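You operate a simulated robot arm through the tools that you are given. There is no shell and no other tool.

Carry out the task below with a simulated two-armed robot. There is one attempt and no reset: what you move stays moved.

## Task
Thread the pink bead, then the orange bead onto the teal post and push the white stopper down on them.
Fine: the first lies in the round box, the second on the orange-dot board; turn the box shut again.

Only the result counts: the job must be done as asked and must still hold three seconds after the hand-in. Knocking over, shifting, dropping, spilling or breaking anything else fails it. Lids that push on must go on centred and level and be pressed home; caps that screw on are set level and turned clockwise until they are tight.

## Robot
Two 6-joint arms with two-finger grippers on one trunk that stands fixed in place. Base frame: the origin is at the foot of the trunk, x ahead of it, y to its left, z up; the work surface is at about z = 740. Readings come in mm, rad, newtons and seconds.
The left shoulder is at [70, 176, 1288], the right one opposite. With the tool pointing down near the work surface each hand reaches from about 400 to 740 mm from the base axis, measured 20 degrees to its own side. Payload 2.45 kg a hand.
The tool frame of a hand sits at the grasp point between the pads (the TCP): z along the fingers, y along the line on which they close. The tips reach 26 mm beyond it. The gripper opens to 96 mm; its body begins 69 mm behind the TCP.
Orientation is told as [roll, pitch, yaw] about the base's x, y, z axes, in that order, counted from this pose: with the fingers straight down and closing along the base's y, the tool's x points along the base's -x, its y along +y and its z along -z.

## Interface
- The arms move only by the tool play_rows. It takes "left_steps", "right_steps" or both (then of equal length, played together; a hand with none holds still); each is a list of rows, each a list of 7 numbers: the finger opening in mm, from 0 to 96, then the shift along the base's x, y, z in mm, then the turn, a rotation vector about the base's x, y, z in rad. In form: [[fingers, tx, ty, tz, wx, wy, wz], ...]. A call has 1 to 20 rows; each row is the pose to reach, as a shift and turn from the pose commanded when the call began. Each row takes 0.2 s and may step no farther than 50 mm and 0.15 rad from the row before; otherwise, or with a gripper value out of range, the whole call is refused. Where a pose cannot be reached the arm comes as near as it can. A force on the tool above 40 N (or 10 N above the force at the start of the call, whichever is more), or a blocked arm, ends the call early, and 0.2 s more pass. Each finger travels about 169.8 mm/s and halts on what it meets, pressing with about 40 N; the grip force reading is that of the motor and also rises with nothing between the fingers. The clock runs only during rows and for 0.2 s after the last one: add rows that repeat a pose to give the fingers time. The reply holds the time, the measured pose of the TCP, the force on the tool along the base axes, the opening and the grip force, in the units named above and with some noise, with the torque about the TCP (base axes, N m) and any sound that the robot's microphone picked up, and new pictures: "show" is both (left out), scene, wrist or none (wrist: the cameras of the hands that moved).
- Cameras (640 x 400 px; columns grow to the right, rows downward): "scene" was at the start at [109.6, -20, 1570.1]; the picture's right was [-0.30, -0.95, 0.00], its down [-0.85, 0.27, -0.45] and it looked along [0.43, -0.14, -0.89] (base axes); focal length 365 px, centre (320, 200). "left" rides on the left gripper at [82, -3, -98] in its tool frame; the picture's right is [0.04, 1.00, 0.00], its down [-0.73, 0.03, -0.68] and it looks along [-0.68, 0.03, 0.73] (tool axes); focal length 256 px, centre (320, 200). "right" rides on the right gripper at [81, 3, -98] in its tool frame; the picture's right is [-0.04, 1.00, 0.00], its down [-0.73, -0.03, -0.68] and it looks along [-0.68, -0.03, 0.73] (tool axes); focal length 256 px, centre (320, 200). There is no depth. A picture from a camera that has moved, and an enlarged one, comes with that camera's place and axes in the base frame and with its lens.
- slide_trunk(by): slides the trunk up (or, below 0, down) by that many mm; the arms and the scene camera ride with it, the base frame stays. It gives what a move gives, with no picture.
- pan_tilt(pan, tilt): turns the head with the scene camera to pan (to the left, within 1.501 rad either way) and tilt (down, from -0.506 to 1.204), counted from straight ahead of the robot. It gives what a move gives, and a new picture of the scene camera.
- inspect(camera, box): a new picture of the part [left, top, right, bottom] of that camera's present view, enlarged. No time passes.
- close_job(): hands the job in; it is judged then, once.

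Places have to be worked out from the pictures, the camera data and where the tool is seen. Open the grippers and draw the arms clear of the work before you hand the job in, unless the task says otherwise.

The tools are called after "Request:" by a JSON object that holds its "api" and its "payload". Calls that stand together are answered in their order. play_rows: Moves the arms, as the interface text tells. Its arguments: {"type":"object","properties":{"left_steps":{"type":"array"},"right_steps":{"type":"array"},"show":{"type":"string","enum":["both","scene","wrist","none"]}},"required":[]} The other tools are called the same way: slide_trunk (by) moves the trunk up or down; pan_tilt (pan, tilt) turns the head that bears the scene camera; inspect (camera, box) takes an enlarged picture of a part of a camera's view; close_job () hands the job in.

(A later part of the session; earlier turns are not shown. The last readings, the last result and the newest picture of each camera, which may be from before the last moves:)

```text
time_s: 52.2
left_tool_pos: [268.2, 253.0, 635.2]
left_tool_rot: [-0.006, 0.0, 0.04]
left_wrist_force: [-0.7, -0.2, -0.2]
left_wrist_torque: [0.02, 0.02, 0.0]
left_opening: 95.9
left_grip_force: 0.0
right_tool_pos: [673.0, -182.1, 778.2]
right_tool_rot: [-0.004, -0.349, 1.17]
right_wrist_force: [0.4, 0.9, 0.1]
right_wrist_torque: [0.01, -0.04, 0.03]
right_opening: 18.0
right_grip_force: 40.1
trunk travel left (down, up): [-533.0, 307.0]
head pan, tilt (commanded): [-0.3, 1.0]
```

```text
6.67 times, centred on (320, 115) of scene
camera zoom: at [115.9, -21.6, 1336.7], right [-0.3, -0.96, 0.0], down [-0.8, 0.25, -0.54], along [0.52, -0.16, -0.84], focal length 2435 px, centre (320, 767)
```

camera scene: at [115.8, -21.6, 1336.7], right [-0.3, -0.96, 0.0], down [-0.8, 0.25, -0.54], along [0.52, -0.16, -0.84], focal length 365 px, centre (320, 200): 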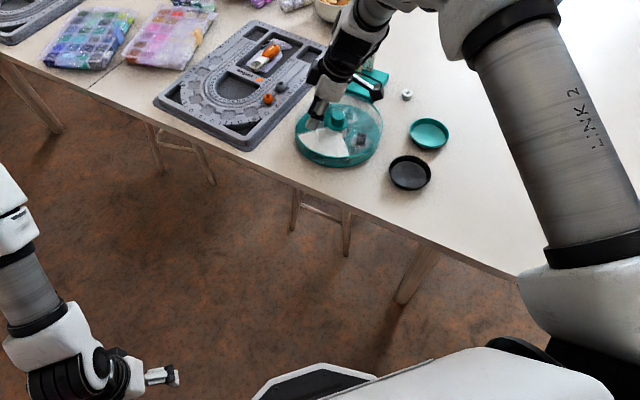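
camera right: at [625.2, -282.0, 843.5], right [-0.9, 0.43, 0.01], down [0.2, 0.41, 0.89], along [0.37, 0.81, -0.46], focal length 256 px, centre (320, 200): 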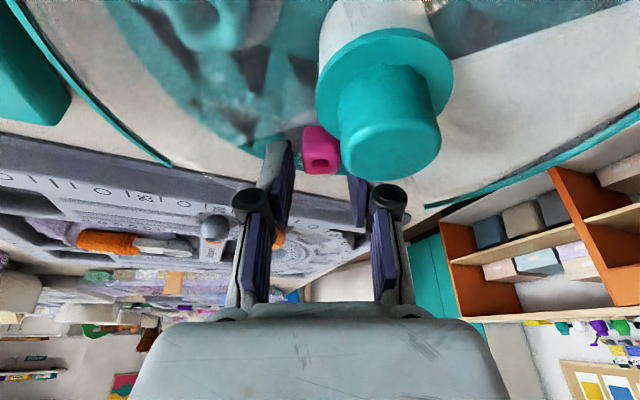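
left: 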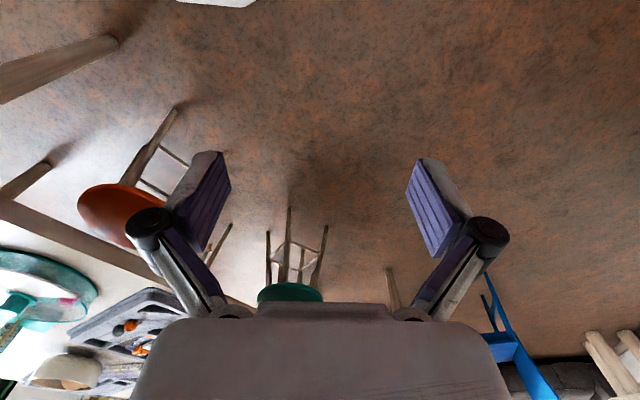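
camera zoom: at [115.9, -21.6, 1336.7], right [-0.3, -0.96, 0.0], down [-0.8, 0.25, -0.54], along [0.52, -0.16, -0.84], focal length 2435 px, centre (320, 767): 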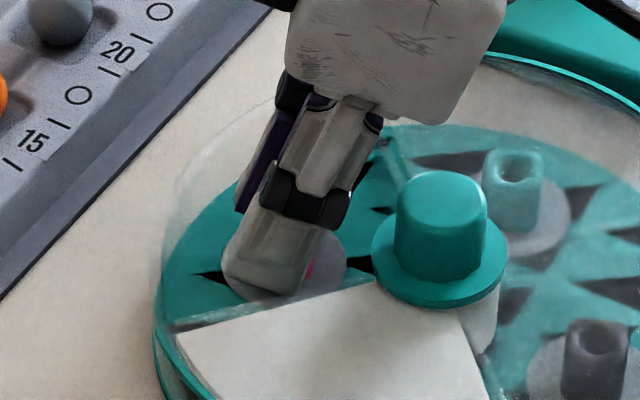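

Gripped at 18 mm. I lift the bead straight up out of the box.

Request:
{"api": "play_rows", "payload": {"right_steps": [[12, 0, 0, 10, 0, 0, 0], [12, 0, 0, 25, 0, 0, 0], [12, 0, 0, 45, 0, 0, 0], [12, 0, 0, 70, 0, 0, 0], [12, 0, 0, 100, 0, 0, 0], [12, 0, 0, 130, 0, 0, 0], [12, 0, 0, 150, 0, 0, 0], [12, 0, 0, 150, 0, 0, 0]], "show": "both"}}

Request:
{"api": "inspect", "payload": {"camera": "right", "box": [250, 70, 390, 210]}}

Request:
{"api": "inspect", "payload": {"camera": "scene", "box": [280, 20, 400, 180]}}

```text
time_s: 54.0
left_tool_pos: [268.0, 254.3, 634.8]
left_tool_rot: [-0.007, 0.0, 0.041]
left_wrist_force: [-0.4, 0.3, 0.1]
left_wrist_torque: [-0.01, -0.04, 0.02]
left_opening: 95.9
left_grip_force: 0.0
right_tool_pos: [673.1, -181.5, 928.0]
right_tool_rot: [-0.002, -0.348, 1.171]
right_wrist_force: [0.1, 0.3, -0.1]
right_wrist_torque: [0.0, 0.0, 0.0]
right_opening: 17.7
right_grip_force: 40.2
trunk travel left (down, up): [-533.0, 307.0]
head pan, tilt (commanded): [-0.3, 1.0]
camera scene: at [116.2, -21.7, 1336.6], right [-0.3, -0.96, 0.0], down [-0.8, 0.25, -0.54], along [0.52, -0.16, -0.84], focal length 365 px, centre (320, 200)
camera right: at [625.6, -281.1, 991.2], right [-0.9, 0.43, 0.01], down [0.2, 0.41, 0.89], along [0.37, 0.81, -0.46], focal length 256 px, centre (320, 200)
```

scene: 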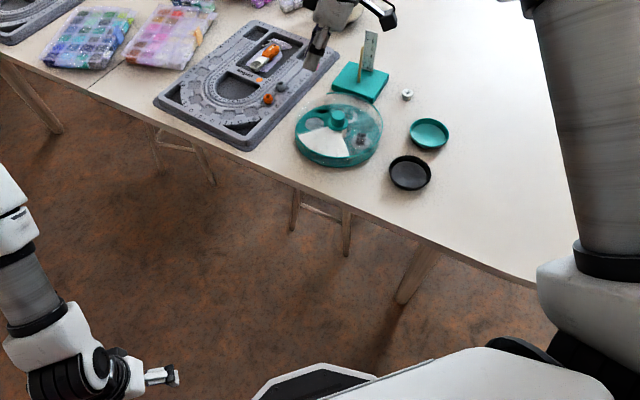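
right: 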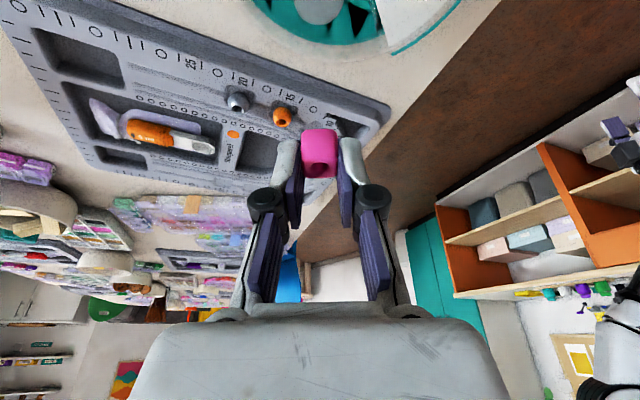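

```text
2.86 times, centred on (320, 140) of right
camera zoom: at [625.6, -281.1, 991.2], right [-0.9, 0.43, 0.01], down [0.2, 0.41, 0.89], along [0.37, 0.81, -0.46], focal length 731 px, centre (320, 371)
```

zoom: 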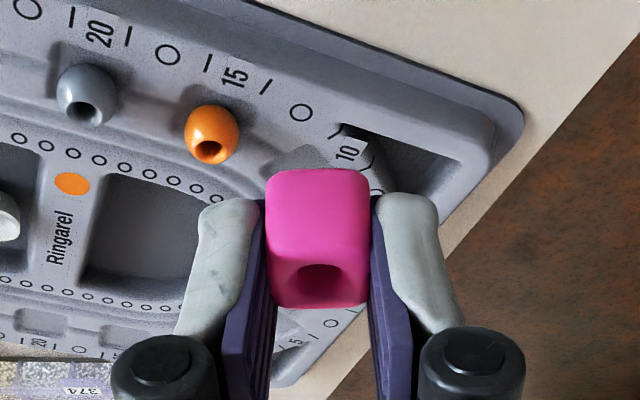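

```text
2.50 times, centred on (340, 100) of scene
camera zoom: at [116.2, -21.7, 1336.6], right [-0.3, -0.96, 0.0], down [-0.8, 0.25, -0.54], along [0.52, -0.16, -0.84], focal length 913 px, centre (270, 450)
```

zoom: 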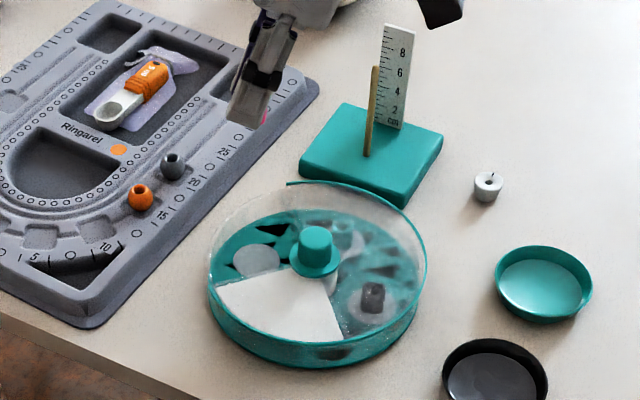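

The bead hangs straight with its hole vertical (tool offset about x+5, z+19). I swing to yaw -0.3 and move over the stick at the same safe height.

Request:
{"api": "play_rows", "payload": {"right_steps": [[12, 5, -8, 0, 0, 0, -0.12], [12, 12, -18, 0, 0, 0, -0.24], [12, 18, -28, 0, 0, 0, -0.36], [12, 25, -40, 0, 0, 0, -0.48], [12, 32, -52, 0, 0, 0, -0.6], [12, 38, -64, 0, 0, 0, -0.72], [12, 45, -76, 0, 0, 0, -0.84], [12, 52, -88, 0, 0, 0, -0.96], [12, 60, -100, 0, 0, 0, -1.08], [12, 66, -112, 0, 0, 0, -1.2], [12, 72, -122, 0, 0, 0, -1.32], [12, 75, -133, 0, 0, 0, -1.44], [12, 75, -133, 0, 0, 0, -1.469], [12, 75, -133, 0, 0, 0, -1.469]], "show": "both"}}

```text
time_s: 57.0
left_tool_pos: [268.0, 253.6, 635.6]
left_tool_rot: [-0.007, -0.001, 0.04]
left_wrist_force: [0.4, 0.3, 0.0]
left_wrist_torque: [0.01, 0.0, -0.01]
left_opening: 96.2
left_grip_force: 0.0
right_tool_pos: [746.3, -316.0, 927.1]
right_tool_rot: [-0.002, -0.347, -0.301]
right_wrist_force: [-0.2, 0.8, -0.2]
right_wrist_torque: [0.02, 0.02, -0.01]
right_opening: 17.9
right_grip_force: 40.0
trunk travel left (down, up): [-533.0, 307.0]
head pan, tilt (commanded): [-0.3, 1.0]
camera scene: at [116.0, -21.8, 1336.7], right [-0.3, -0.96, 0.0], down [-0.8, 0.25, -0.54], along [0.52, -0.16, -0.84], focal length 365 px, centre (320, 200)
camera right: at [642.2, -280.1, 991.3], right [0.33, 0.94, 0.01], down [0.43, -0.16, 0.89], along [0.84, -0.29, -0.46], focal length 256 px, centre (320, 200)
```

scene: 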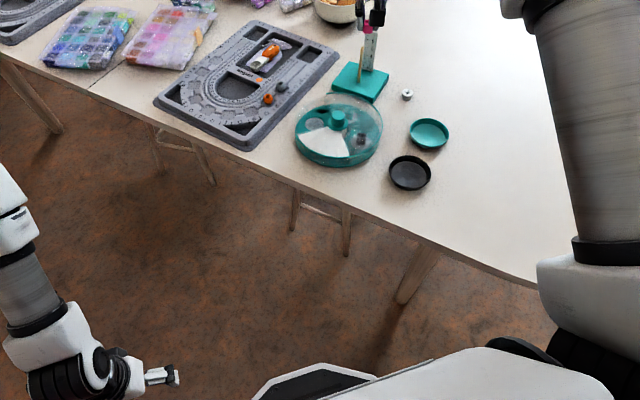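
right: 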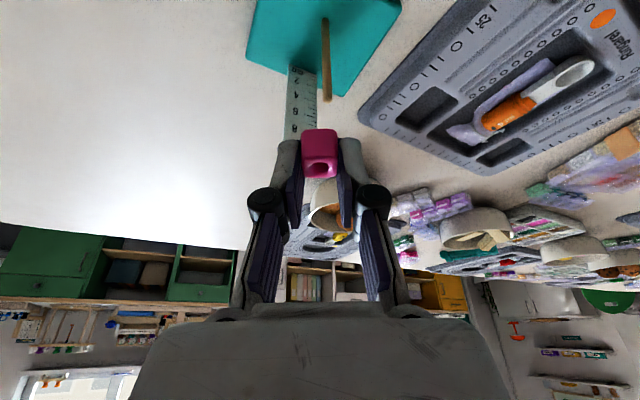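

Reached without trouble. I zoom in on the stick top and the bead from both cameras to measure the remaining offset.

Request:
{"api": "inspect", "payload": {"camera": "right", "box": [270, 0, 390, 190]}}

Request:
{"api": "inspect", "payload": {"camera": "scene", "box": [335, 0, 405, 105]}}

```text
2.11 times, centred on (330, 95) of right
camera zoom: at [642.2, -280.1, 991.3], right [0.33, 0.94, 0.01], down [0.43, -0.16, 0.89], along [0.84, -0.29, -0.46], focal length 539 px, centre (299, 421)
```

zoom: 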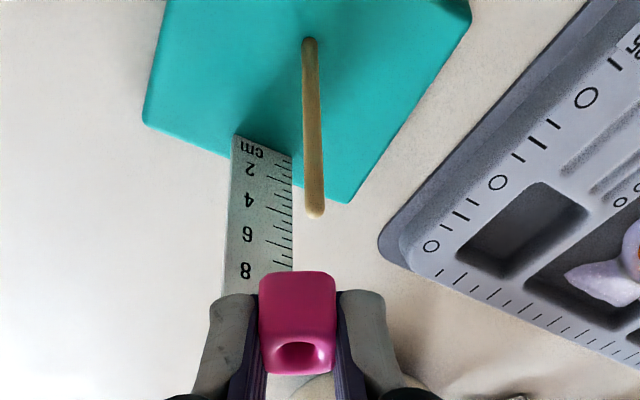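

```text
3.81 times, centred on (370, 52) of scene
camera zoom: at [116.0, -21.8, 1336.7], right [-0.3, -0.96, 0.0], down [-0.8, 0.25, -0.54], along [0.52, -0.16, -0.84], focal length 1391 px, centre (130, 762)
```

zoom: 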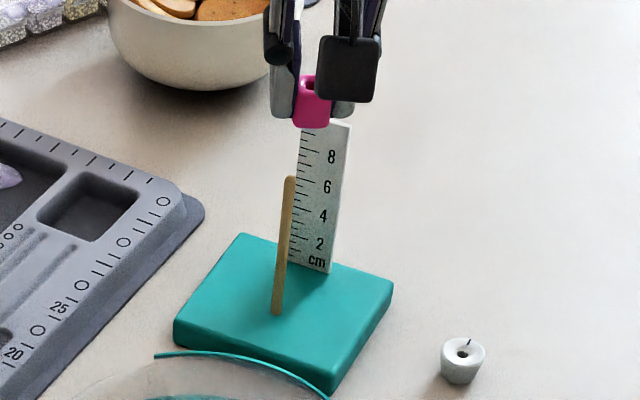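

Stick top is at about (760,-315.2,853.6). I move the bead over it with its underside roughly 8 mm above the tip and check alignment.

Request:
{"api": "play_rows", "payload": {"right_steps": [[12, 4, 0.5, 0, 0, 0, 0], [12, 8, 1, -5, 0, 0, 0], [12, 12.6, 1.5, -10, 0, 0, 0], [12, 12.6, 1.5, -20, 0, 0, 0], [12, 12.6, 1.5, -30, 0, 0, 0], [12, 12.6, 1.5, -36, 0, 0, 0], [12, 12.6, 1.5, -36, 0, 0, 0], [12, 12.6, 1.5, -36, 0, 0, 0]], "show": "none"}}

Request:
{"api": "inspect", "payload": {"camera": "right", "box": [270, 40, 370, 190]}}

Request:
{"api": "inspect", "payload": {"camera": "scene", "box": [335, 0, 405, 105]}}

```text
time_s: 58.8
left_tool_pos: [268.7, 252.8, 634.2]
left_tool_rot: [-0.008, 0.0, 0.04]
left_wrist_force: [0.7, -0.3, 0.3]
left_wrist_torque: [-0.01, 0.01, -0.01]
left_opening: 95.8
left_grip_force: 0.1
right_tool_pos: [759.8, -314.8, 891.7]
right_tool_rot: [-0.002, -0.349, -0.302]
right_wrist_force: [-0.1, -0.5, -0.9]
right_wrist_torque: [0.02, 0.04, -0.01]
right_opening: 17.7
right_grip_force: 39.7
trunk travel left (down, up): [-533.0, 307.0]
head pan, tilt (commanded): [-0.3, 1.0]
```

```text
2.67 times, centred on (320, 115) of right
camera zoom: at [654.5, -277.9, 955.8], right [0.33, 0.94, 0.01], down [0.43, -0.16, 0.89], along [0.84, -0.29, -0.46], focal length 683 px, centre (320, 427)
```

zoom: 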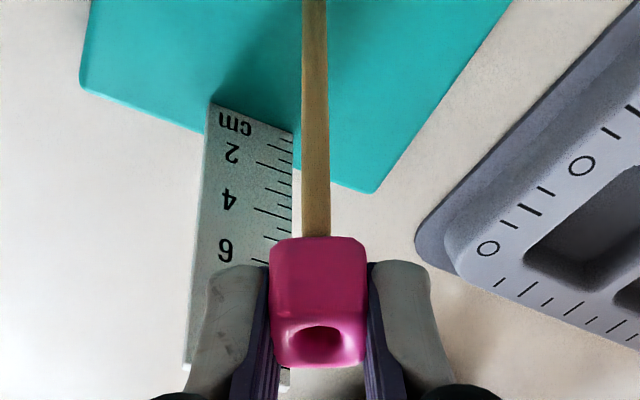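

```text
3.81 times, centred on (370, 52) of scene
camera zoom: at [115.9, -21.7, 1336.7], right [-0.3, -0.96, 0.0], down [-0.8, 0.25, -0.54], along [0.52, -0.16, -0.84], focal length 1391 px, centre (130, 762)
```

zoom: 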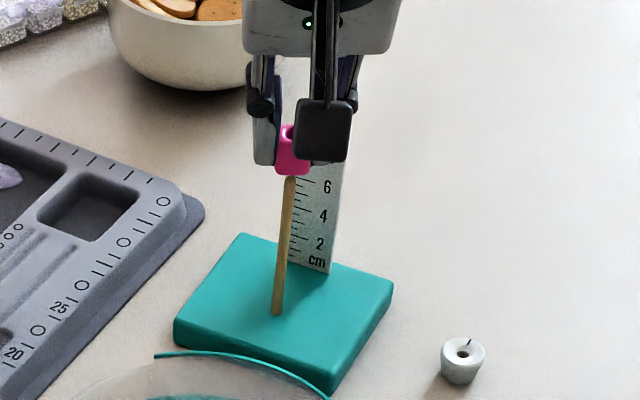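

Laterally the stick is within about 0.5 mm of the bead centre. To check the other horizontal direction I swing the hand's yaw by -0.7 rad in place and look along a different line.

Request:
{"api": "play_rows", "payload": {"right_steps": [[12, 0, 0, 0, 0, 0, -0.12], [12, 0, 0, 0, 0, 0, -0.24], [12, 0, 0, 0, 0, 0, -0.36], [12, 0, 0, 0, 0, 0, -0.48], [12, 0, 0, 0, 0, 0, -0.6], [12, 0, 0, 0, 0, 0, -0.7], [12, 0, 0, 0, 0, 0, -0.7], [12, 0, 0, 0, 0, 0, -0.7]], "show": "none"}}

Request:
{"api": "inspect", "payload": {"camera": "right", "box": [270, 40, 370, 190]}}

Request:
{"api": "inspect", "payload": {"camera": "scene", "box": [335, 0, 405, 105]}}

```text
time_s: 60.6
left_tool_pos: [269.6, 253.8, 635.1]
left_tool_rot: [-0.007, 0.0, 0.039]
left_wrist_force: [-0.1, 0.5, -0.3]
left_wrist_torque: [0.02, 0.01, 0.0]
left_opening: 96.2
left_grip_force: 0.1
right_tool_pos: [759.7, -314.3, 891.3]
right_tool_rot: [-0.006, -0.348, -1.001]
right_wrist_force: [0.5, 0.1, -0.9]
right_wrist_torque: [-0.03, -0.01, 0.02]
right_opening: 17.7
right_grip_force: 39.4
trunk travel left (down, up): [-533.0, 307.0]
head pan, tilt (commanded): [-0.3, 1.0]
```

```text
2.67 times, centred on (320, 115) of right
camera zoom: at [702.5, -219.4, 955.7], right [0.86, 0.51, 0.01], down [0.22, -0.4, 0.89], along [0.45, -0.76, -0.46], focal length 683 px, centre (320, 427)
```

zoom: 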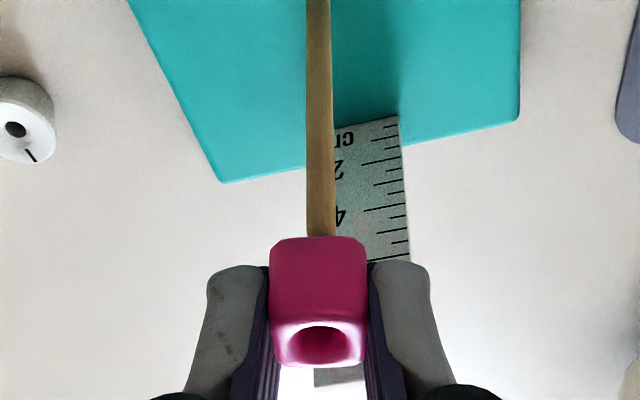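

```text
3.81 times, centred on (370, 52) of scene
camera zoom: at [116.0, -21.6, 1336.7], right [-0.3, -0.96, 0.0], down [-0.8, 0.25, -0.54], along [0.52, -0.16, -0.84], focal length 1391 px, centre (130, 762)
```

zoom: 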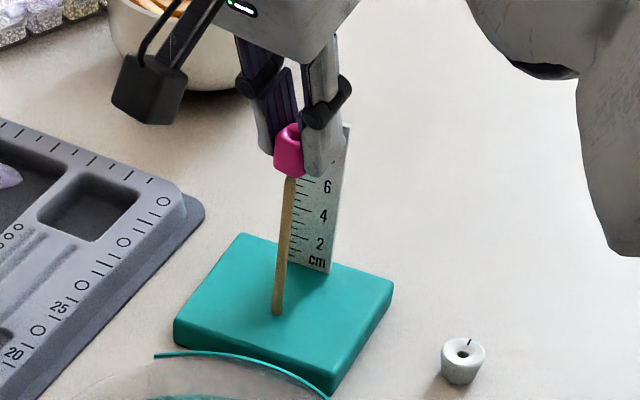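

The second view shows the stick about 0.6 mm to the right of the bead centre. I apply (+0.6,+0.1) and lower gently 16 mm so the bead engages the tip.

Request:
{"api": "play_rows", "payload": {"right_steps": [[12, 0.6, 0.1, -3, 0, 0, 0], [12, 0.6, 0.1, -6, 0, 0, 0], [12, 0.6, 0.1, -8, 0, 0, 0], [12, 0.6, 0.1, -10, 0, 0, 0], [12, 0.6, 0.1, -12, 0, 0, 0], [12, 0.6, 0.1, -14, 0, 0, 0], [12, 0.6, 0.1, -16, 0, 0, 0], [12, 0.6, 0.1, -16, 0, 0, 0]], "show": "none"}}

Request:
{"api": "inspect", "payload": {"camera": "right", "box": [270, 40, 370, 190]}}

Request:
{"api": "inspect", "payload": {"camera": "scene", "box": [335, 0, 405, 105]}}

```text
time_s: 62.4
left_tool_pos: [268.2, 253.0, 634.6]
left_tool_rot: [-0.008, 0.0, 0.04]
left_wrist_force: [-0.6, -0.6, -0.4]
left_wrist_torque: [-0.01, 0.03, 0.03]
left_opening: 95.9
left_grip_force: 0.0
right_tool_pos: [760.3, -313.7, 875.7]
right_tool_rot: [-0.004, -0.35, -1.0]
right_wrist_force: [-1.4, 0.4, -0.4]
right_wrist_torque: [0.02, 0.0, 0.0]
right_opening: 18.0
right_grip_force: 40.1
trunk travel left (down, up): [-533.0, 307.0]
head pan, tilt (commanded): [-0.3, 1.0]
```

```text
2.67 times, centred on (320, 115) of right
camera zoom: at [703.3, -219.4, 939.9], right [0.86, 0.51, 0.01], down [0.22, -0.4, 0.89], along [0.45, -0.76, -0.46], focal length 683 px, centre (320, 427)
```

zoom: 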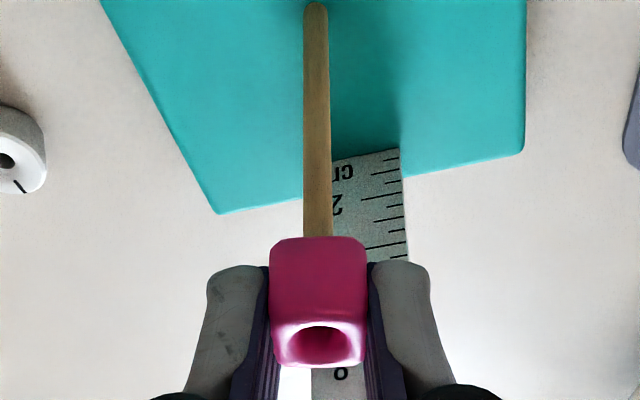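

```text
3.81 times, centred on (370, 52) of scene
camera zoom: at [115.8, -21.5, 1336.7], right [-0.3, -0.96, 0.0], down [-0.8, 0.25, -0.54], along [0.52, -0.16, -0.84], focal length 1391 px, centre (130, 762)
```

zoom: 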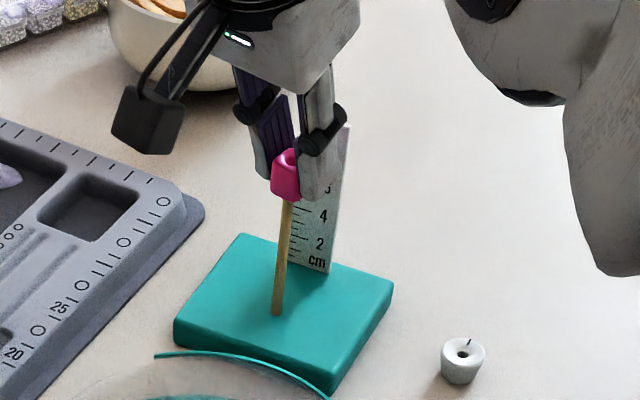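

Only ~1.4 N side force and the stick vanishes into the bead's underside. I lower another 16 mm, expecting the tip to appear in the hole on top.

Request:
{"api": "play_rows", "payload": {"right_steps": [[12, 0, 0, -2, 0, 0, 0], [12, 0, 0, -4, 0, 0, 0], [12, 0, 0, -6, 0, 0, 0], [12, 0, 0, -8, 0, 0, 0], [12, 0, 0, -10, 0, 0, 0], [12, 0, 0, -12, 0, 0, 0], [12, 0, 0, -14, 0, 0, 0], [12, 0, 0, -16, 0, 0, 0], [12, 0, 0, -16, 0, 0, 0]], "show": "none"}}

Request:
{"api": "inspect", "payload": {"camera": "right", "box": [270, 40, 370, 190]}}

Request:
{"api": "inspect", "payload": {"camera": "scene", "box": [335, 0, 405, 105]}}

```text
time_s: 64.4
left_tool_pos: [269.4, 253.3, 634.4]
left_tool_rot: [-0.007, -0.001, 0.04]
left_wrist_force: [0.2, -0.6, -0.2]
left_wrist_torque: [-0.01, -0.02, -0.01]
left_opening: 96.1
left_grip_force: 0.1
right_tool_pos: [760.5, -313.1, 859.4]
right_tool_rot: [-0.003, -0.349, -0.999]
right_wrist_force: [-1.0, 0.4, -0.1]
right_wrist_torque: [-0.01, -0.02, -0.03]
right_opening: 17.8
right_grip_force: 39.9
trunk travel left (down, up): [-533.0, 307.0]
head pan, tilt (commanded): [-0.3, 1.0]
```

```text
2.67 times, centred on (320, 115) of right
camera zoom: at [703.2, -219.4, 923.3], right [0.86, 0.51, 0.01], down [0.22, -0.4, 0.89], along [0.45, -0.76, -0.46], focal length 683 px, centre (320, 427)
```

zoom: 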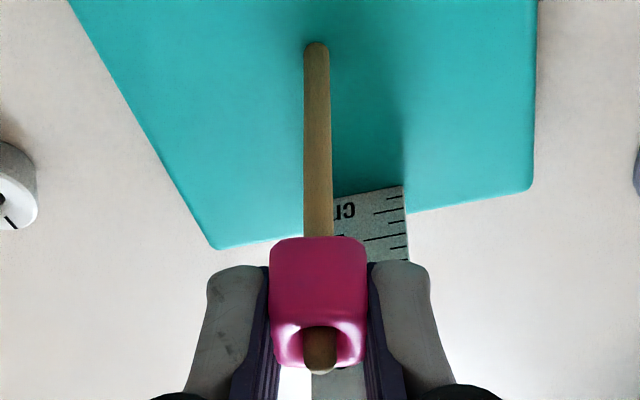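

```text
3.81 times, centred on (370, 52) of scene
camera zoom: at [115.8, -21.6, 1336.7], right [-0.3, -0.96, 0.0], down [-0.8, 0.25, -0.54], along [0.52, -0.16, -0.84], focal length 1391 px, centre (130, 762)
```

zoom: 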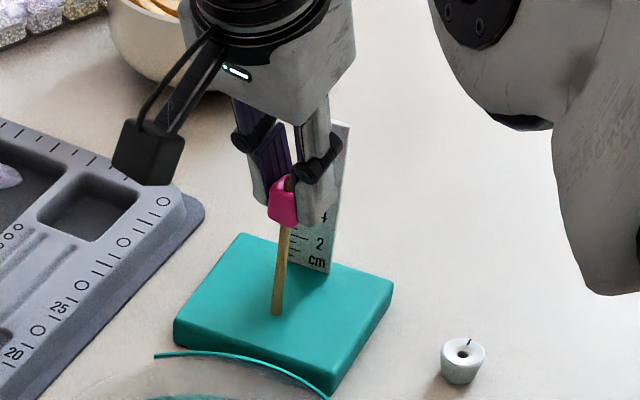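

The stick tip shows through the bead's hole: it is threaded. I lower it down the stick to about 12 mm above the base.

Request:
{"api": "play_rows", "payload": {"right_steps": [[12, 0, 0, -5, 0, 0, 0], [12, 0, 0, -10, 0, 0, 0], [12, 0, 0, -15, 0, 0, 0], [12, 0, 0, -20, 0, 0, 0], [12, 0, 0, -25, 0, 0, 0], [12, 0, 0, -30, 0, 0, 0], [12, 0, 0, -35, 0, 0, 0], [12, 0, 0, -40, 0, 0, 0], [12, 0, 0, -45, 0, 0, 0], [12, 0, 0, -50, 0, 0, 0], [12, 0, 0, -55, 0, 0, 0], [12, 0, 0, -59, 0, 0, 0], [12, 0, 0, -59, 0, 0, 0]], "show": "none"}}

Request:
{"api": "inspect", "payload": {"camera": "right", "box": [250, 40, 390, 210]}}

Request:
{"api": "inspect", "payload": {"camera": "scene", "box": [335, 0, 405, 105]}}

```text
time_s: 67.2
left_tool_pos: [268.5, 252.1, 635.8]
left_tool_rot: [-0.007, -0.001, 0.041]
left_wrist_force: [-0.2, 0.6, 0.5]
left_wrist_torque: [0.01, -0.04, -0.03]
left_opening: 96.2
left_grip_force: 0.0
right_tool_pos: [760.6, -314.4, 800.5]
right_tool_rot: [-0.004, -0.35, -1.001]
right_wrist_force: [-0.2, -0.1, 0.4]
right_wrist_torque: [-0.02, -0.01, -0.02]
right_opening: 17.7
right_grip_force: 39.3
trunk travel left (down, up): [-533.0, 307.0]
head pan, tilt (commanded): [-0.3, 1.0]
```

```text
2.35 times, centred on (320, 125) of right
camera zoom: at [703.6, -218.9, 864.0], right [0.86, 0.51, 0.01], down [0.22, -0.4, 0.89], along [0.45, -0.76, -0.46], focal length 602 px, centre (320, 376)
```

zoom: 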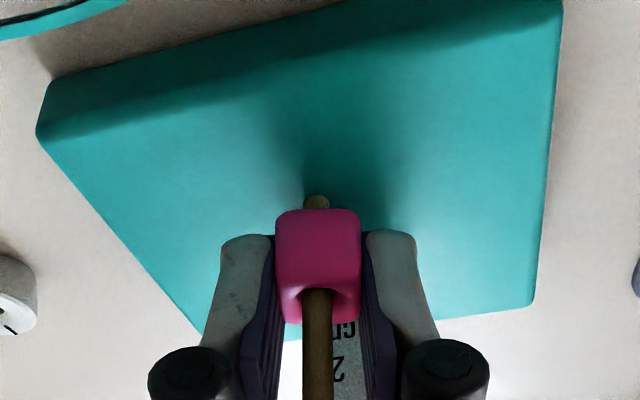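

```text
3.81 times, centred on (370, 52) of scene
camera zoom: at [115.9, -21.6, 1336.7], right [-0.3, -0.96, 0.0], down [-0.8, 0.25, -0.54], along [0.52, -0.16, -0.84], focal length 1391 px, centre (130, 762)
```

zoom: 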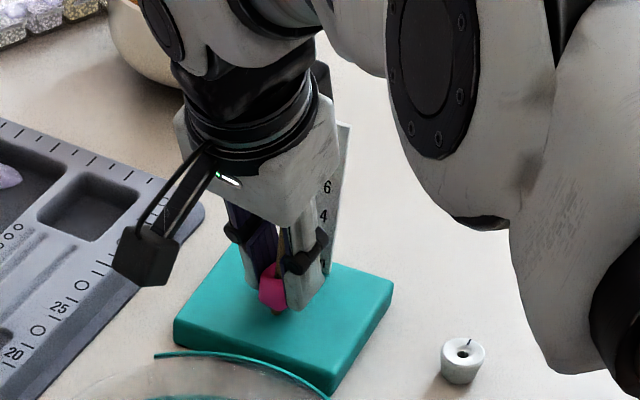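

The bead is just above the base. I lower 6 mm more, open the fingers and rise straight up.

Request:
{"api": "play_rows", "payload": {"right_steps": [[12, 0, 0, -3, 0, 0, 0], [12, 0, 0, -6, 0, 0, 0], [20, 0, 0, -6, 0, 0, 0], [28, 0, 0, -6, 0, 0, 0], [36, 0, 0, -6, 0, 0, 0], [36, 0, 0, 5, 0, 0, 0], [36, 0, 0, 20, 0, 0, 0], [36, 0, 0, 40, 0, 0, 0], [36, 0, 0, 65, 0, 0, 0], [36, 0, 0, 95, 0, 0, 0], [36, 0, 0, 130, 0, 0, 0], [36, 0, 0, 130, 0, 0, 0]], "show": "both"}}

Request:
{"api": "inspect", "payload": {"camera": "right", "box": [230, 0, 410, 150]}}

Request:
{"api": "inspect", "payload": {"camera": "scene", "box": [335, 30, 405, 105]}}

```text
time_s: 69.8
left_tool_pos: [269.0, 253.2, 634.8]
left_tool_rot: [-0.006, 0.001, 0.04]
left_wrist_force: [0.9, -0.2, -0.4]
left_wrist_torque: [-0.01, 0.01, 0.02]
left_opening: 96.0
left_grip_force: 0.1
right_tool_pos: [760.5, -315.2, 929.4]
right_tool_rot: [-0.004, -0.347, -0.998]
right_wrist_force: [0.3, -0.7, 0.3]
right_wrist_torque: [0.04, 0.01, 0.01]
right_opening: 36.1
right_grip_force: 0.0
trunk travel left (down, up): [-533.0, 307.0]
head pan, tilt (commanded): [-0.3, 1.0]
camera scene: at [116.6, -21.9, 1336.6], right [-0.3, -0.96, 0.0], down [-0.8, 0.25, -0.54], along [0.52, -0.16, -0.84], focal length 365 px, centre (320, 200)
camera right: at [704.2, -220.0, 992.9], right [0.86, 0.51, 0.01], down [0.23, -0.4, 0.89], along [0.45, -0.76, -0.46], focal length 256 px, centre (320, 200)
```

scene: 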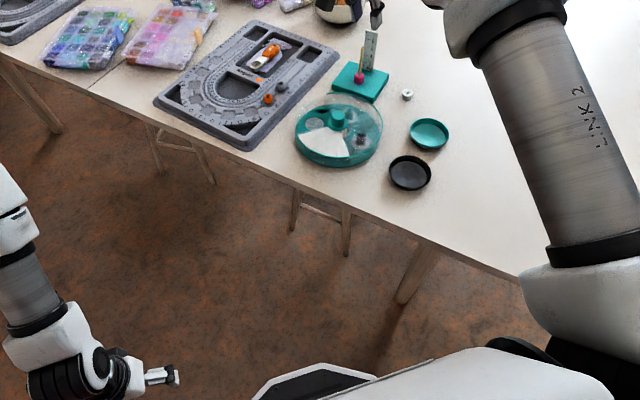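
right: 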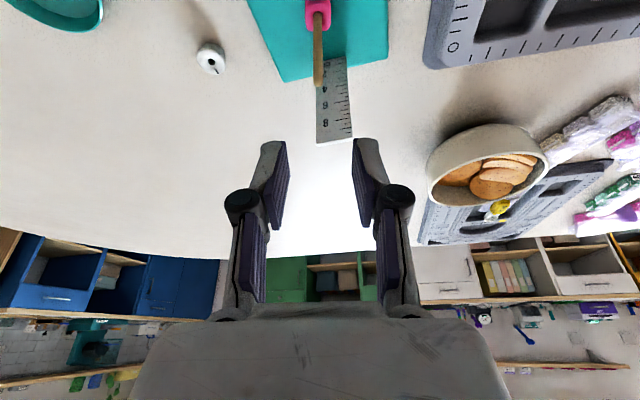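

```text
2.67 times, centred on (320, 75) of right
camera zoom: at [704.2, -220.0, 992.9], right [0.86, 0.51, 0.01], down [0.23, -0.4, 0.89], along [0.45, -0.76, -0.46], focal length 683 px, centre (320, 533)
```

zoom: 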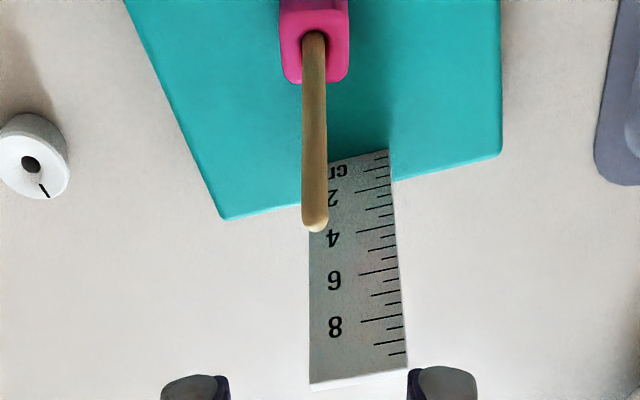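

```text
5.33 times, centred on (370, 68) of scene
camera zoom: at [116.6, -21.9, 1336.6], right [-0.3, -0.96, 0.0], down [-0.8, 0.25, -0.54], along [0.52, -0.16, -0.84], focal length 1948 px, centre (53, 907)
```

zoom: 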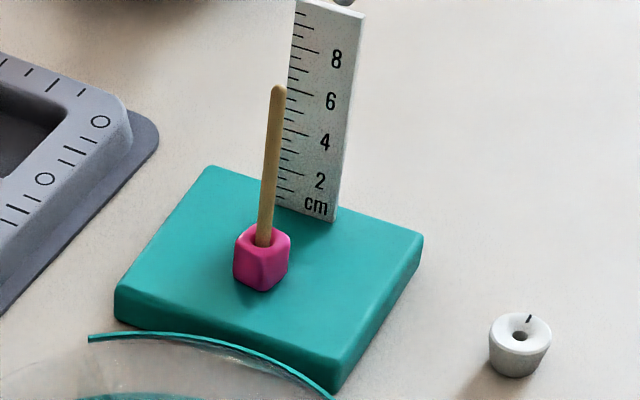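

The pink bead rests on the stand's base, threaded, stand unmoved. Now I go to the orange bead: traverse at height to above the board with yaw -0.4.

Request:
{"api": "play_rows", "payload": {"right_steps": [[36, -2, 15, 0, 0, 0, 0.06], [36, -4, 40, 0, 0, 0, 0.12], [36, -6, 65, 0, 0, 0, 0.18], [36, -8, 90, 0, 0, 0, 0.24], [36, -10, 115, 0, 0, 0, 0.3], [36, -12, 140, 0, 0, 0, 0.36], [36, -14, 165, -5, 0, 0, 0.42], [36, -15, 190, -10, 0, 0, 0.48], [36, -15, 210, -20, 0, 0, 0.54], [36, -15, 224, -30, 0, 0, 0.6], [36, -15, 224, -40, 0, 0, 0.6], [36, -15, 224, -40, 0, 0, 0.6]], "show": "both"}}

Request:
{"api": "inspect", "payload": {"camera": "right", "box": [230, 0, 410, 150]}}

Request:
{"api": "inspect", "payload": {"camera": "scene", "box": [240, 70, 310, 130]}}

```text
time_s: 72.4
left_tool_pos: [267.6, 253.6, 635.0]
left_tool_rot: [-0.007, 0.0, 0.041]
left_wrist_force: [0.4, -0.3, 0.2]
left_wrist_torque: [0.01, -0.04, 0.02]
left_opening: 96.0
left_grip_force: 0.0
right_tool_pos: [745.8, -90.4, 890.3]
right_tool_rot: [-0.003, -0.35, -0.4]
right_wrist_force: [0.7, 0.1, -0.3]
right_wrist_torque: [-0.03, -0.03, -0.01]
right_opening: 35.7
right_grip_force: 0.0
trunk travel left (down, up): [-533.0, 307.0]
head pan, tilt (commanded): [-0.3, 1.0]
camera scene: at [115.7, -21.5, 1336.7], right [-0.3, -0.96, 0.0], down [-0.8, 0.25, -0.54], along [0.52, -0.16, -0.84], focal length 365 px, centre (320, 200)
camera right: at [644.4, -43.6, 954.7], right [0.42, 0.91, 0.01], down [0.41, -0.2, 0.89], along [0.81, -0.37, -0.46], focal length 256 px, centre (320, 200)
```

scene: 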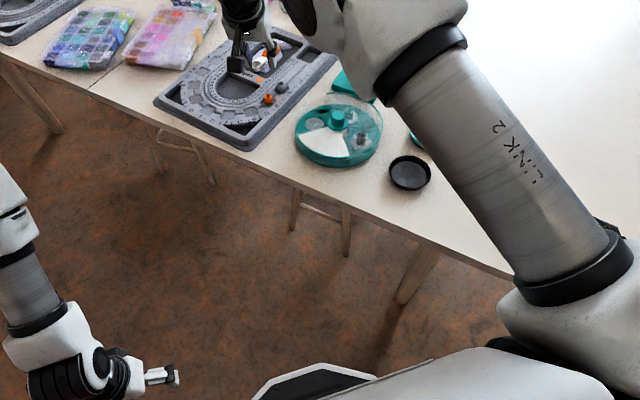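
right: 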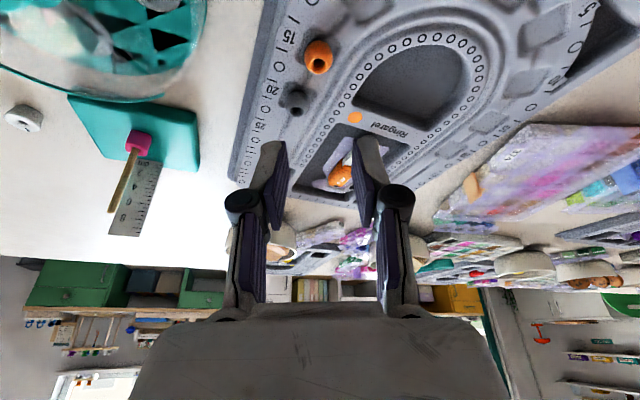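

```text
2.67 times, centred on (320, 75) of right
camera zoom: at [644.4, -43.6, 954.7], right [0.42, 0.91, 0.01], down [0.41, -0.2, 0.89], along [0.81, -0.37, -0.46], focal length 683 px, centre (320, 533)
```

zoom: 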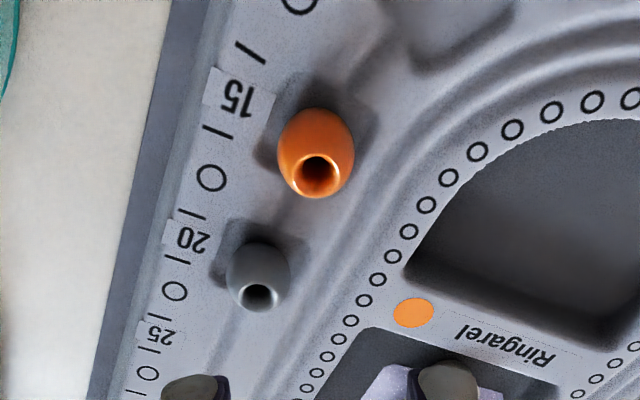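

```text
6.67 times, centred on (275, 100) of scene
camera zoom: at [115.7, -21.5, 1336.7], right [-0.3, -0.96, 0.0], down [-0.8, 0.25, -0.54], along [0.52, -0.16, -0.84], focal length 2435 px, centre (620, 867)
```

zoom: 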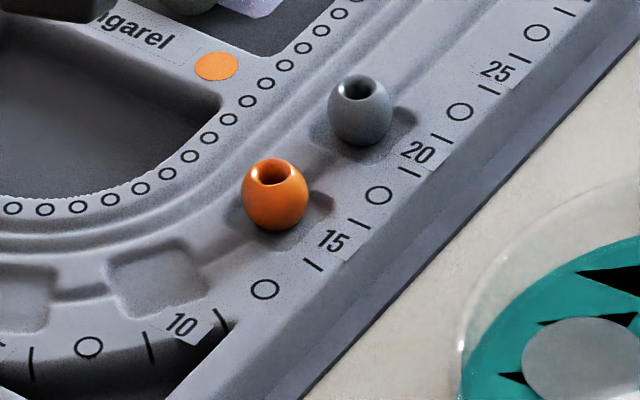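

The orange bead is about 22.7 mm across, centre near (759.4,-97.4,764), sitting in a shallow recess with the board surface at z≈757. I hover above it with fingers at 36 mm.

Request:
{"api": "play_rows", "payload": {"right_steps": [[36, 5, -3, -10, 0, 0, 0], [36, 10, -6, -25, 0, 0, 0], [36, 13.3, -7.5, -40, 0, 0, 0], [36, 13.3, -7.5, -55, 0, 0, 0], [36, 13.3, -7.5, -70, 0, 0, 0], [36, 13.3, -7.5, -76, 0, 0, 0], [36, 13.3, -7.5, -76, 0, 0, 0]], "show": "none"}}

Request:
{"api": "inspect", "payload": {"camera": "right", "box": [250, 50, 390, 210]}}

Request:
{"api": "inspect", "payload": {"camera": "scene", "box": [240, 60, 310, 130]}}

```text
time_s: 74.0
left_tool_pos: [268.9, 253.1, 635.8]
left_tool_rot: [-0.007, 0.001, 0.039]
left_wrist_force: [0.2, -0.1, 0.6]
left_wrist_torque: [-0.03, 0.0, -0.02]
left_opening: 96.2
left_grip_force: 0.1
right_tool_pos: [760.3, -97.7, 814.6]
right_tool_rot: [-0.004, -0.349, -0.4]
right_wrist_force: [-0.1, 0.0, -0.1]
right_wrist_torque: [-0.04, -0.02, -0.01]
right_opening: 36.1
right_grip_force: 0.1
trunk travel left (down, up): [-533.0, 307.0]
head pan, tilt (commanded): [-0.3, 1.0]
```

```text
2.50 times, centred on (320, 130) of right
camera zoom: at [659.0, -52.2, 877.9], right [0.42, 0.91, 0.01], down [0.41, -0.2, 0.89], along [0.81, -0.37, -0.46], focal length 640 px, centre (320, 375)
```

zoom: 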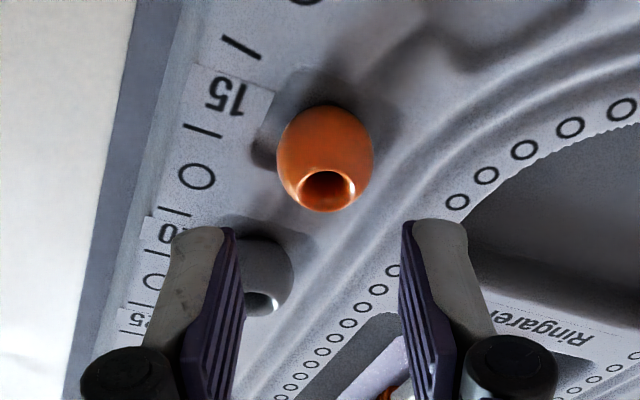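

```text
5.71 times, centred on (275, 95) of scene
camera zoom: at [115.9, -21.6, 1336.7], right [-0.3, -0.96, 0.0], down [-0.8, 0.25, -0.54], along [0.52, -0.16, -0.84], focal length 2087 px, centre (577, 800)
```

zoom: 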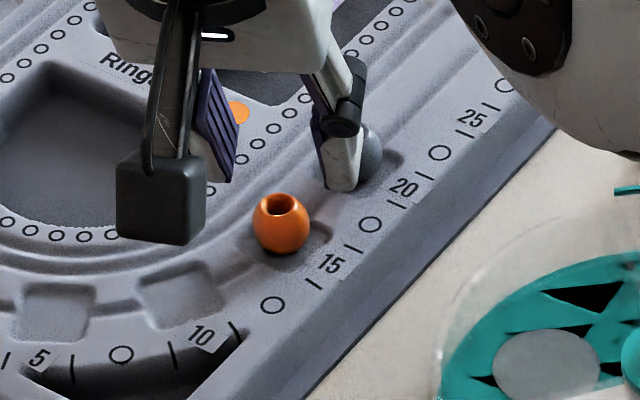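

The bead is about 1.5 mm to the +y side of the midline. I correct and descend to grip height (TCP z≈786).

Request:
{"api": "play_rows", "payload": {"right_steps": [[36, -0.2, 1.7, -6, 0, 0, 0], [36, -0.2, 1.7, -12, 0, 0, 0], [36, -0.2, 1.7, -18, 0, 0, 0], [36, -0.2, 1.7, -23, 0, 0, 0], [36, -0.2, 1.7, -26, 0, 0, 0], [36, -0.2, 1.7, -28, 0, 0, 0], [36, -0.2, 1.7, -28, 0, 0, 0]], "show": "none"}}

Request:
{"api": "inspect", "payload": {"camera": "right", "box": [250, 70, 390, 230]}}

Request:
{"api": "inspect", "payload": {"camera": "scene", "box": [240, 60, 310, 130]}}

```text
time_s: 75.6
left_tool_pos: [267.6, 254.8, 634.8]
left_tool_rot: [-0.006, -0.001, 0.04]
left_wrist_force: [-0.5, -0.7, 0.2]
left_wrist_torque: [-0.02, -0.01, -0.01]
left_opening: 95.9
left_grip_force: 0.1
right_tool_pos: [758.6, -95.2, 785.8]
right_tool_rot: [-0.004, -0.35, -0.4]
right_wrist_force: [0.2, 0.5, 1.8]
right_wrist_torque: [0.07, -0.07, -0.01]
right_opening: 36.3
right_grip_force: 0.3
trunk travel left (down, up): [-533.0, 307.0]
head pan, tilt (commanded): [-0.3, 1.0]
```

```text
2.50 times, centred on (320, 150) of right
camera zoom: at [657.5, -49.6, 850.0], right [0.42, 0.91, 0.01], down [0.41, -0.2, 0.89], along [0.81, -0.37, -0.46], focal length 640 px, centre (320, 325)
```

zoom: 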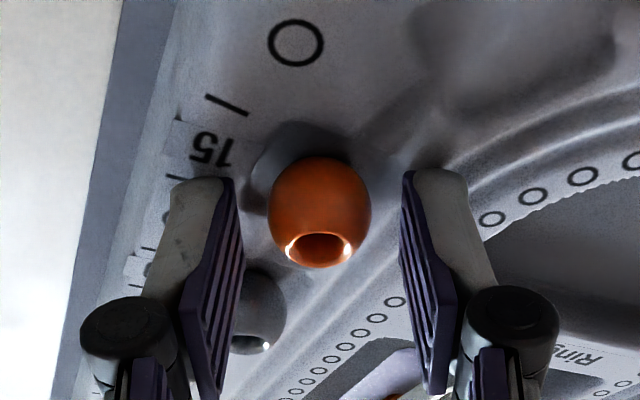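

```text
5.71 times, centred on (275, 95) of scene
camera zoom: at [115.7, -21.6, 1336.7], right [-0.3, -0.96, 0.0], down [-0.8, 0.25, -0.54], along [0.52, -0.16, -0.84], focal length 2087 px, centre (577, 800)
```

zoom: 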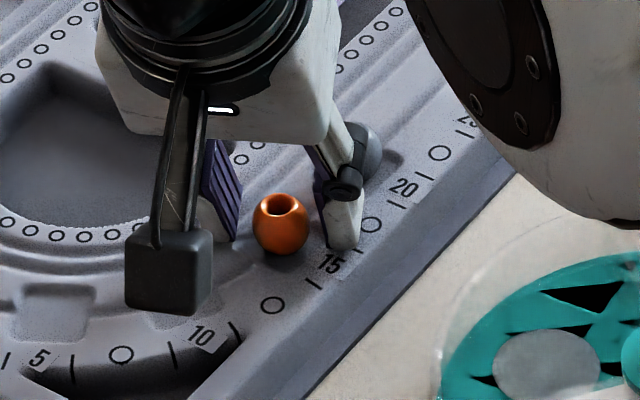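

The fingertips just touch the board (1.8 N). I rise 1.5 mm, shift 4 mm forward so the bead sits on the lower pad area, and close.

Request:
{"api": "play_rows", "payload": {"right_steps": [[36, 0, 0, 1.5, 0, 0, 0], [36, 3.5, -1.5, 1.5, 0, 0, 0], [31, 3.5, -1.5, 1.5, 0, 0, 0], [27, 3.5, -1.5, 1.5, 0, 0, 0], [24, 3.5, -1.5, 1.5, 0, 0, 0], [20, 3.5, -1.5, 1.5, 0, 0, 0], [16, 3.5, -1.5, 1.5, 0, 0, 0], [16, 3.5, -1.5, 1.5, 0, 0, 0]], "show": "none"}}

Request:
{"api": "inspect", "payload": {"camera": "right", "box": [250, 70, 390, 230]}}

Request:
{"api": "inspect", "payload": {"camera": "scene", "box": [240, 60, 310, 130]}}

```text
time_s: 77.4
left_tool_pos: [267.4, 253.4, 635.2]
left_tool_rot: [-0.008, 0.0, 0.04]
left_wrist_force: [-0.2, -0.3, 1.0]
left_wrist_torque: [0.01, 0.01, 0.01]
left_opening: 96.1
left_grip_force: 0.1
right_tool_pos: [761.4, -97.5, 787.0]
right_tool_rot: [-0.003, -0.349, -0.399]
right_wrist_force: [0.9, 0.4, -0.2]
right_wrist_torque: [-0.01, 0.0, 0.0]
right_opening: 19.4
right_grip_force: 40.0
trunk travel left (down, up): [-533.0, 307.0]
head pan, tilt (commanded): [-0.3, 1.0]
```

```text
2.50 times, centred on (320, 150) of right
camera zoom: at [661.2, -51.4, 851.5], right [0.43, 0.91, 0.01], down [0.41, -0.2, 0.89], along [0.81, -0.37, -0.46], focal length 640 px, centre (320, 325)
```

zoom: 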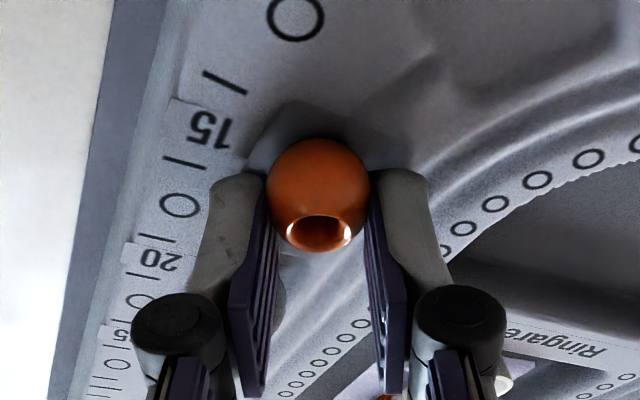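

```text
5.71 times, centred on (275, 95) of scene
camera zoom: at [115.9, -21.6, 1336.7], right [-0.3, -0.96, 0.0], down [-0.8, 0.25, -0.54], along [0.52, -0.16, -0.84], focal length 2087 px, centre (577, 800)
```

zoom: 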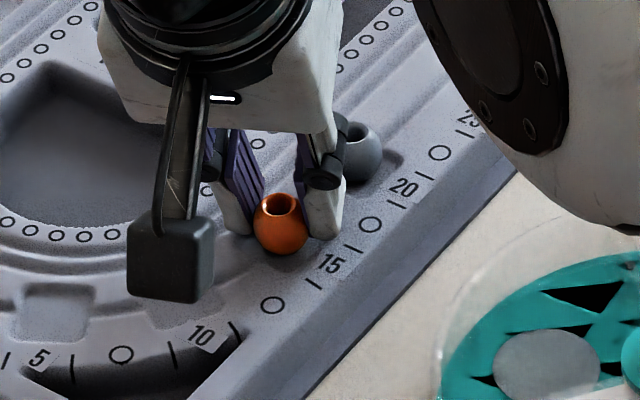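

It closed at 19.4 mm, so the pads hold the bead above its widest part, near the tips. I reopen, shift 2.5 mm forward and 2 mm lower, and grip again.

Request:
{"api": "play_rows", "payload": {"right_steps": [[26, 0, 0, 0, 0, 0, 0], [30, 0, 0, 0, 0, 0, 0], [30, 2.3, -1, -1, 0, 0, 0], [30, 2.3, -1, -2, 0, 0, 0], [27, 2.3, -1, -2, 0, 0, 0], [24, 2.3, -1, -2, 0, 0, 0], [20, 2.3, -1, -2, 0, 0, 0], [16, 2.3, -1, -2, 0, 0, 0], [16, 2.3, -1, -2, 0, 0, 0]], "show": "none"}}

Request:
{"api": "inspect", "payload": {"camera": "right", "box": [250, 70, 390, 230]}}

Request:
{"api": "inspect", "payload": {"camera": "scene", "box": [240, 60, 310, 130]}}

```text
time_s: 79.4
left_tool_pos: [267.8, 253.2, 634.0]
left_tool_rot: [-0.007, -0.001, 0.04]
left_wrist_force: [0.0, -0.2, 0.3]
left_wrist_torque: [-0.01, 0.0, -0.01]
left_opening: 96.0
left_grip_force: 0.0
right_tool_pos: [763.3, -98.8, 787.3]
right_tool_rot: [-0.004, -0.35, -0.4]
right_wrist_force: [0.4, 1.4, 3.4]
right_wrist_torque: [0.06, -0.03, -0.01]
right_opening: 19.1
right_grip_force: 40.4
trunk travel left (down, up): [-533.0, 307.0]
head pan, tilt (commanded): [-0.3, 1.0]
```

```text
2.50 times, centred on (320, 150) of right
camera zoom: at [662.9, -51.8, 850.5], right [0.42, 0.91, 0.01], down [0.41, -0.2, 0.89], along [0.81, -0.37, -0.46], focal length 640 px, centre (320, 325)
```

zoom: 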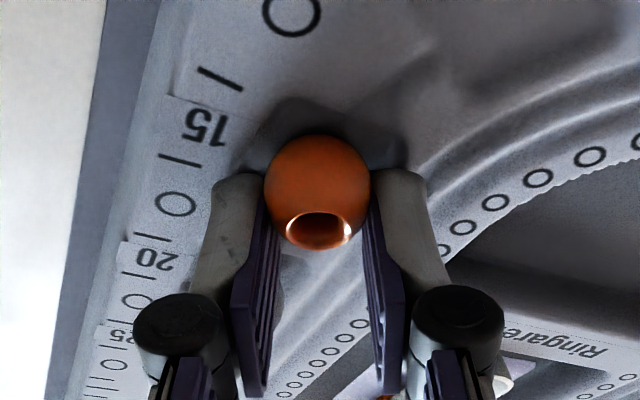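

```text
5.71 times, centred on (275, 95) of scene
camera zoom: at [115.5, -21.4, 1336.7], right [-0.3, -0.96, 0.0], down [-0.8, 0.25, -0.54], along [0.52, -0.16, -0.84], focal length 2087 px, centre (577, 800)
```

zoom: 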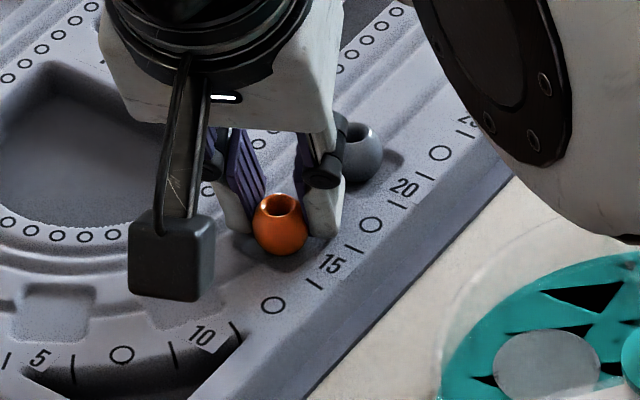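

The image shows the pad gap at the tips matching the bead's full width, so the grip is near the equator after all. I lift a little and check whether the bead follows.

Request:
{"api": "play_rows", "payload": {"right_steps": [[12, 0, 0, 1, 0, 0, 0], [12, 0, 0, 3, 0, 0, 0], [12, 0, 0, 6, 0, 0, 0], [12, 0, 0, 10, 0, 0, 0], [12, 0, 0, 14, 0, 0, 0], [12, 0, 0, 14, 0, 0, 0], [12, 0, 0, 14, 0, 0, 0]], "show": "none"}}

Request:
{"api": "inspect", "payload": {"camera": "right", "box": [250, 70, 390, 230]}}

Request:
{"api": "inspect", "payload": {"camera": "scene", "box": [240, 60, 310, 130]}}

```text
time_s: 81.0
left_tool_pos: [268.2, 252.9, 634.2]
left_tool_rot: [-0.007, -0.001, 0.041]
left_wrist_force: [0.3, -0.1, -0.4]
left_wrist_torque: [0.0, 0.01, -0.01]
left_opening: 95.9
left_grip_force: 0.1
right_tool_pos: [763.9, -97.9, 800.2]
right_tool_rot: [-0.003, -0.349, -0.4]
right_wrist_force: [0.4, 0.2, 0.8]
right_wrist_torque: [0.0, 0.03, 0.0]
right_opening: 19.6
right_grip_force: 39.8
trunk travel left (down, up): [-533.0, 307.0]
head pan, tilt (commanded): [-0.3, 1.0]
```

```text
2.50 times, centred on (320, 150) of right
camera zoom: at [662.7, -51.8, 863.8], right [0.42, 0.91, 0.01], down [0.41, -0.2, 0.89], along [0.81, -0.37, -0.46], focal length 640 px, centre (320, 325)
```

zoom: 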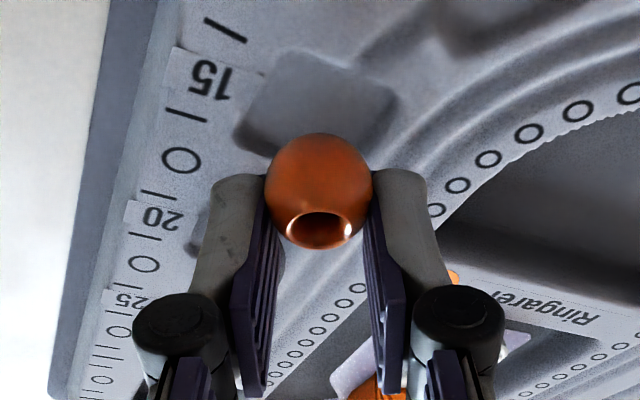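

```text
5.71 times, centred on (275, 95) of scene
camera zoom: at [115.9, -21.6, 1336.7], right [-0.3, -0.96, 0.0], down [-0.8, 0.25, -0.54], along [0.52, -0.16, -0.84], focal length 2087 px, centre (577, 800)
```

zoom: 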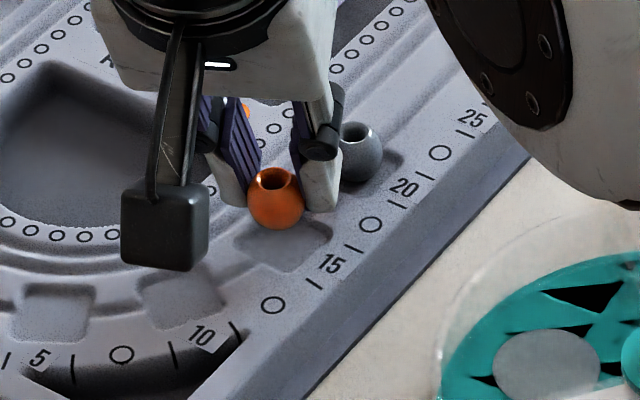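

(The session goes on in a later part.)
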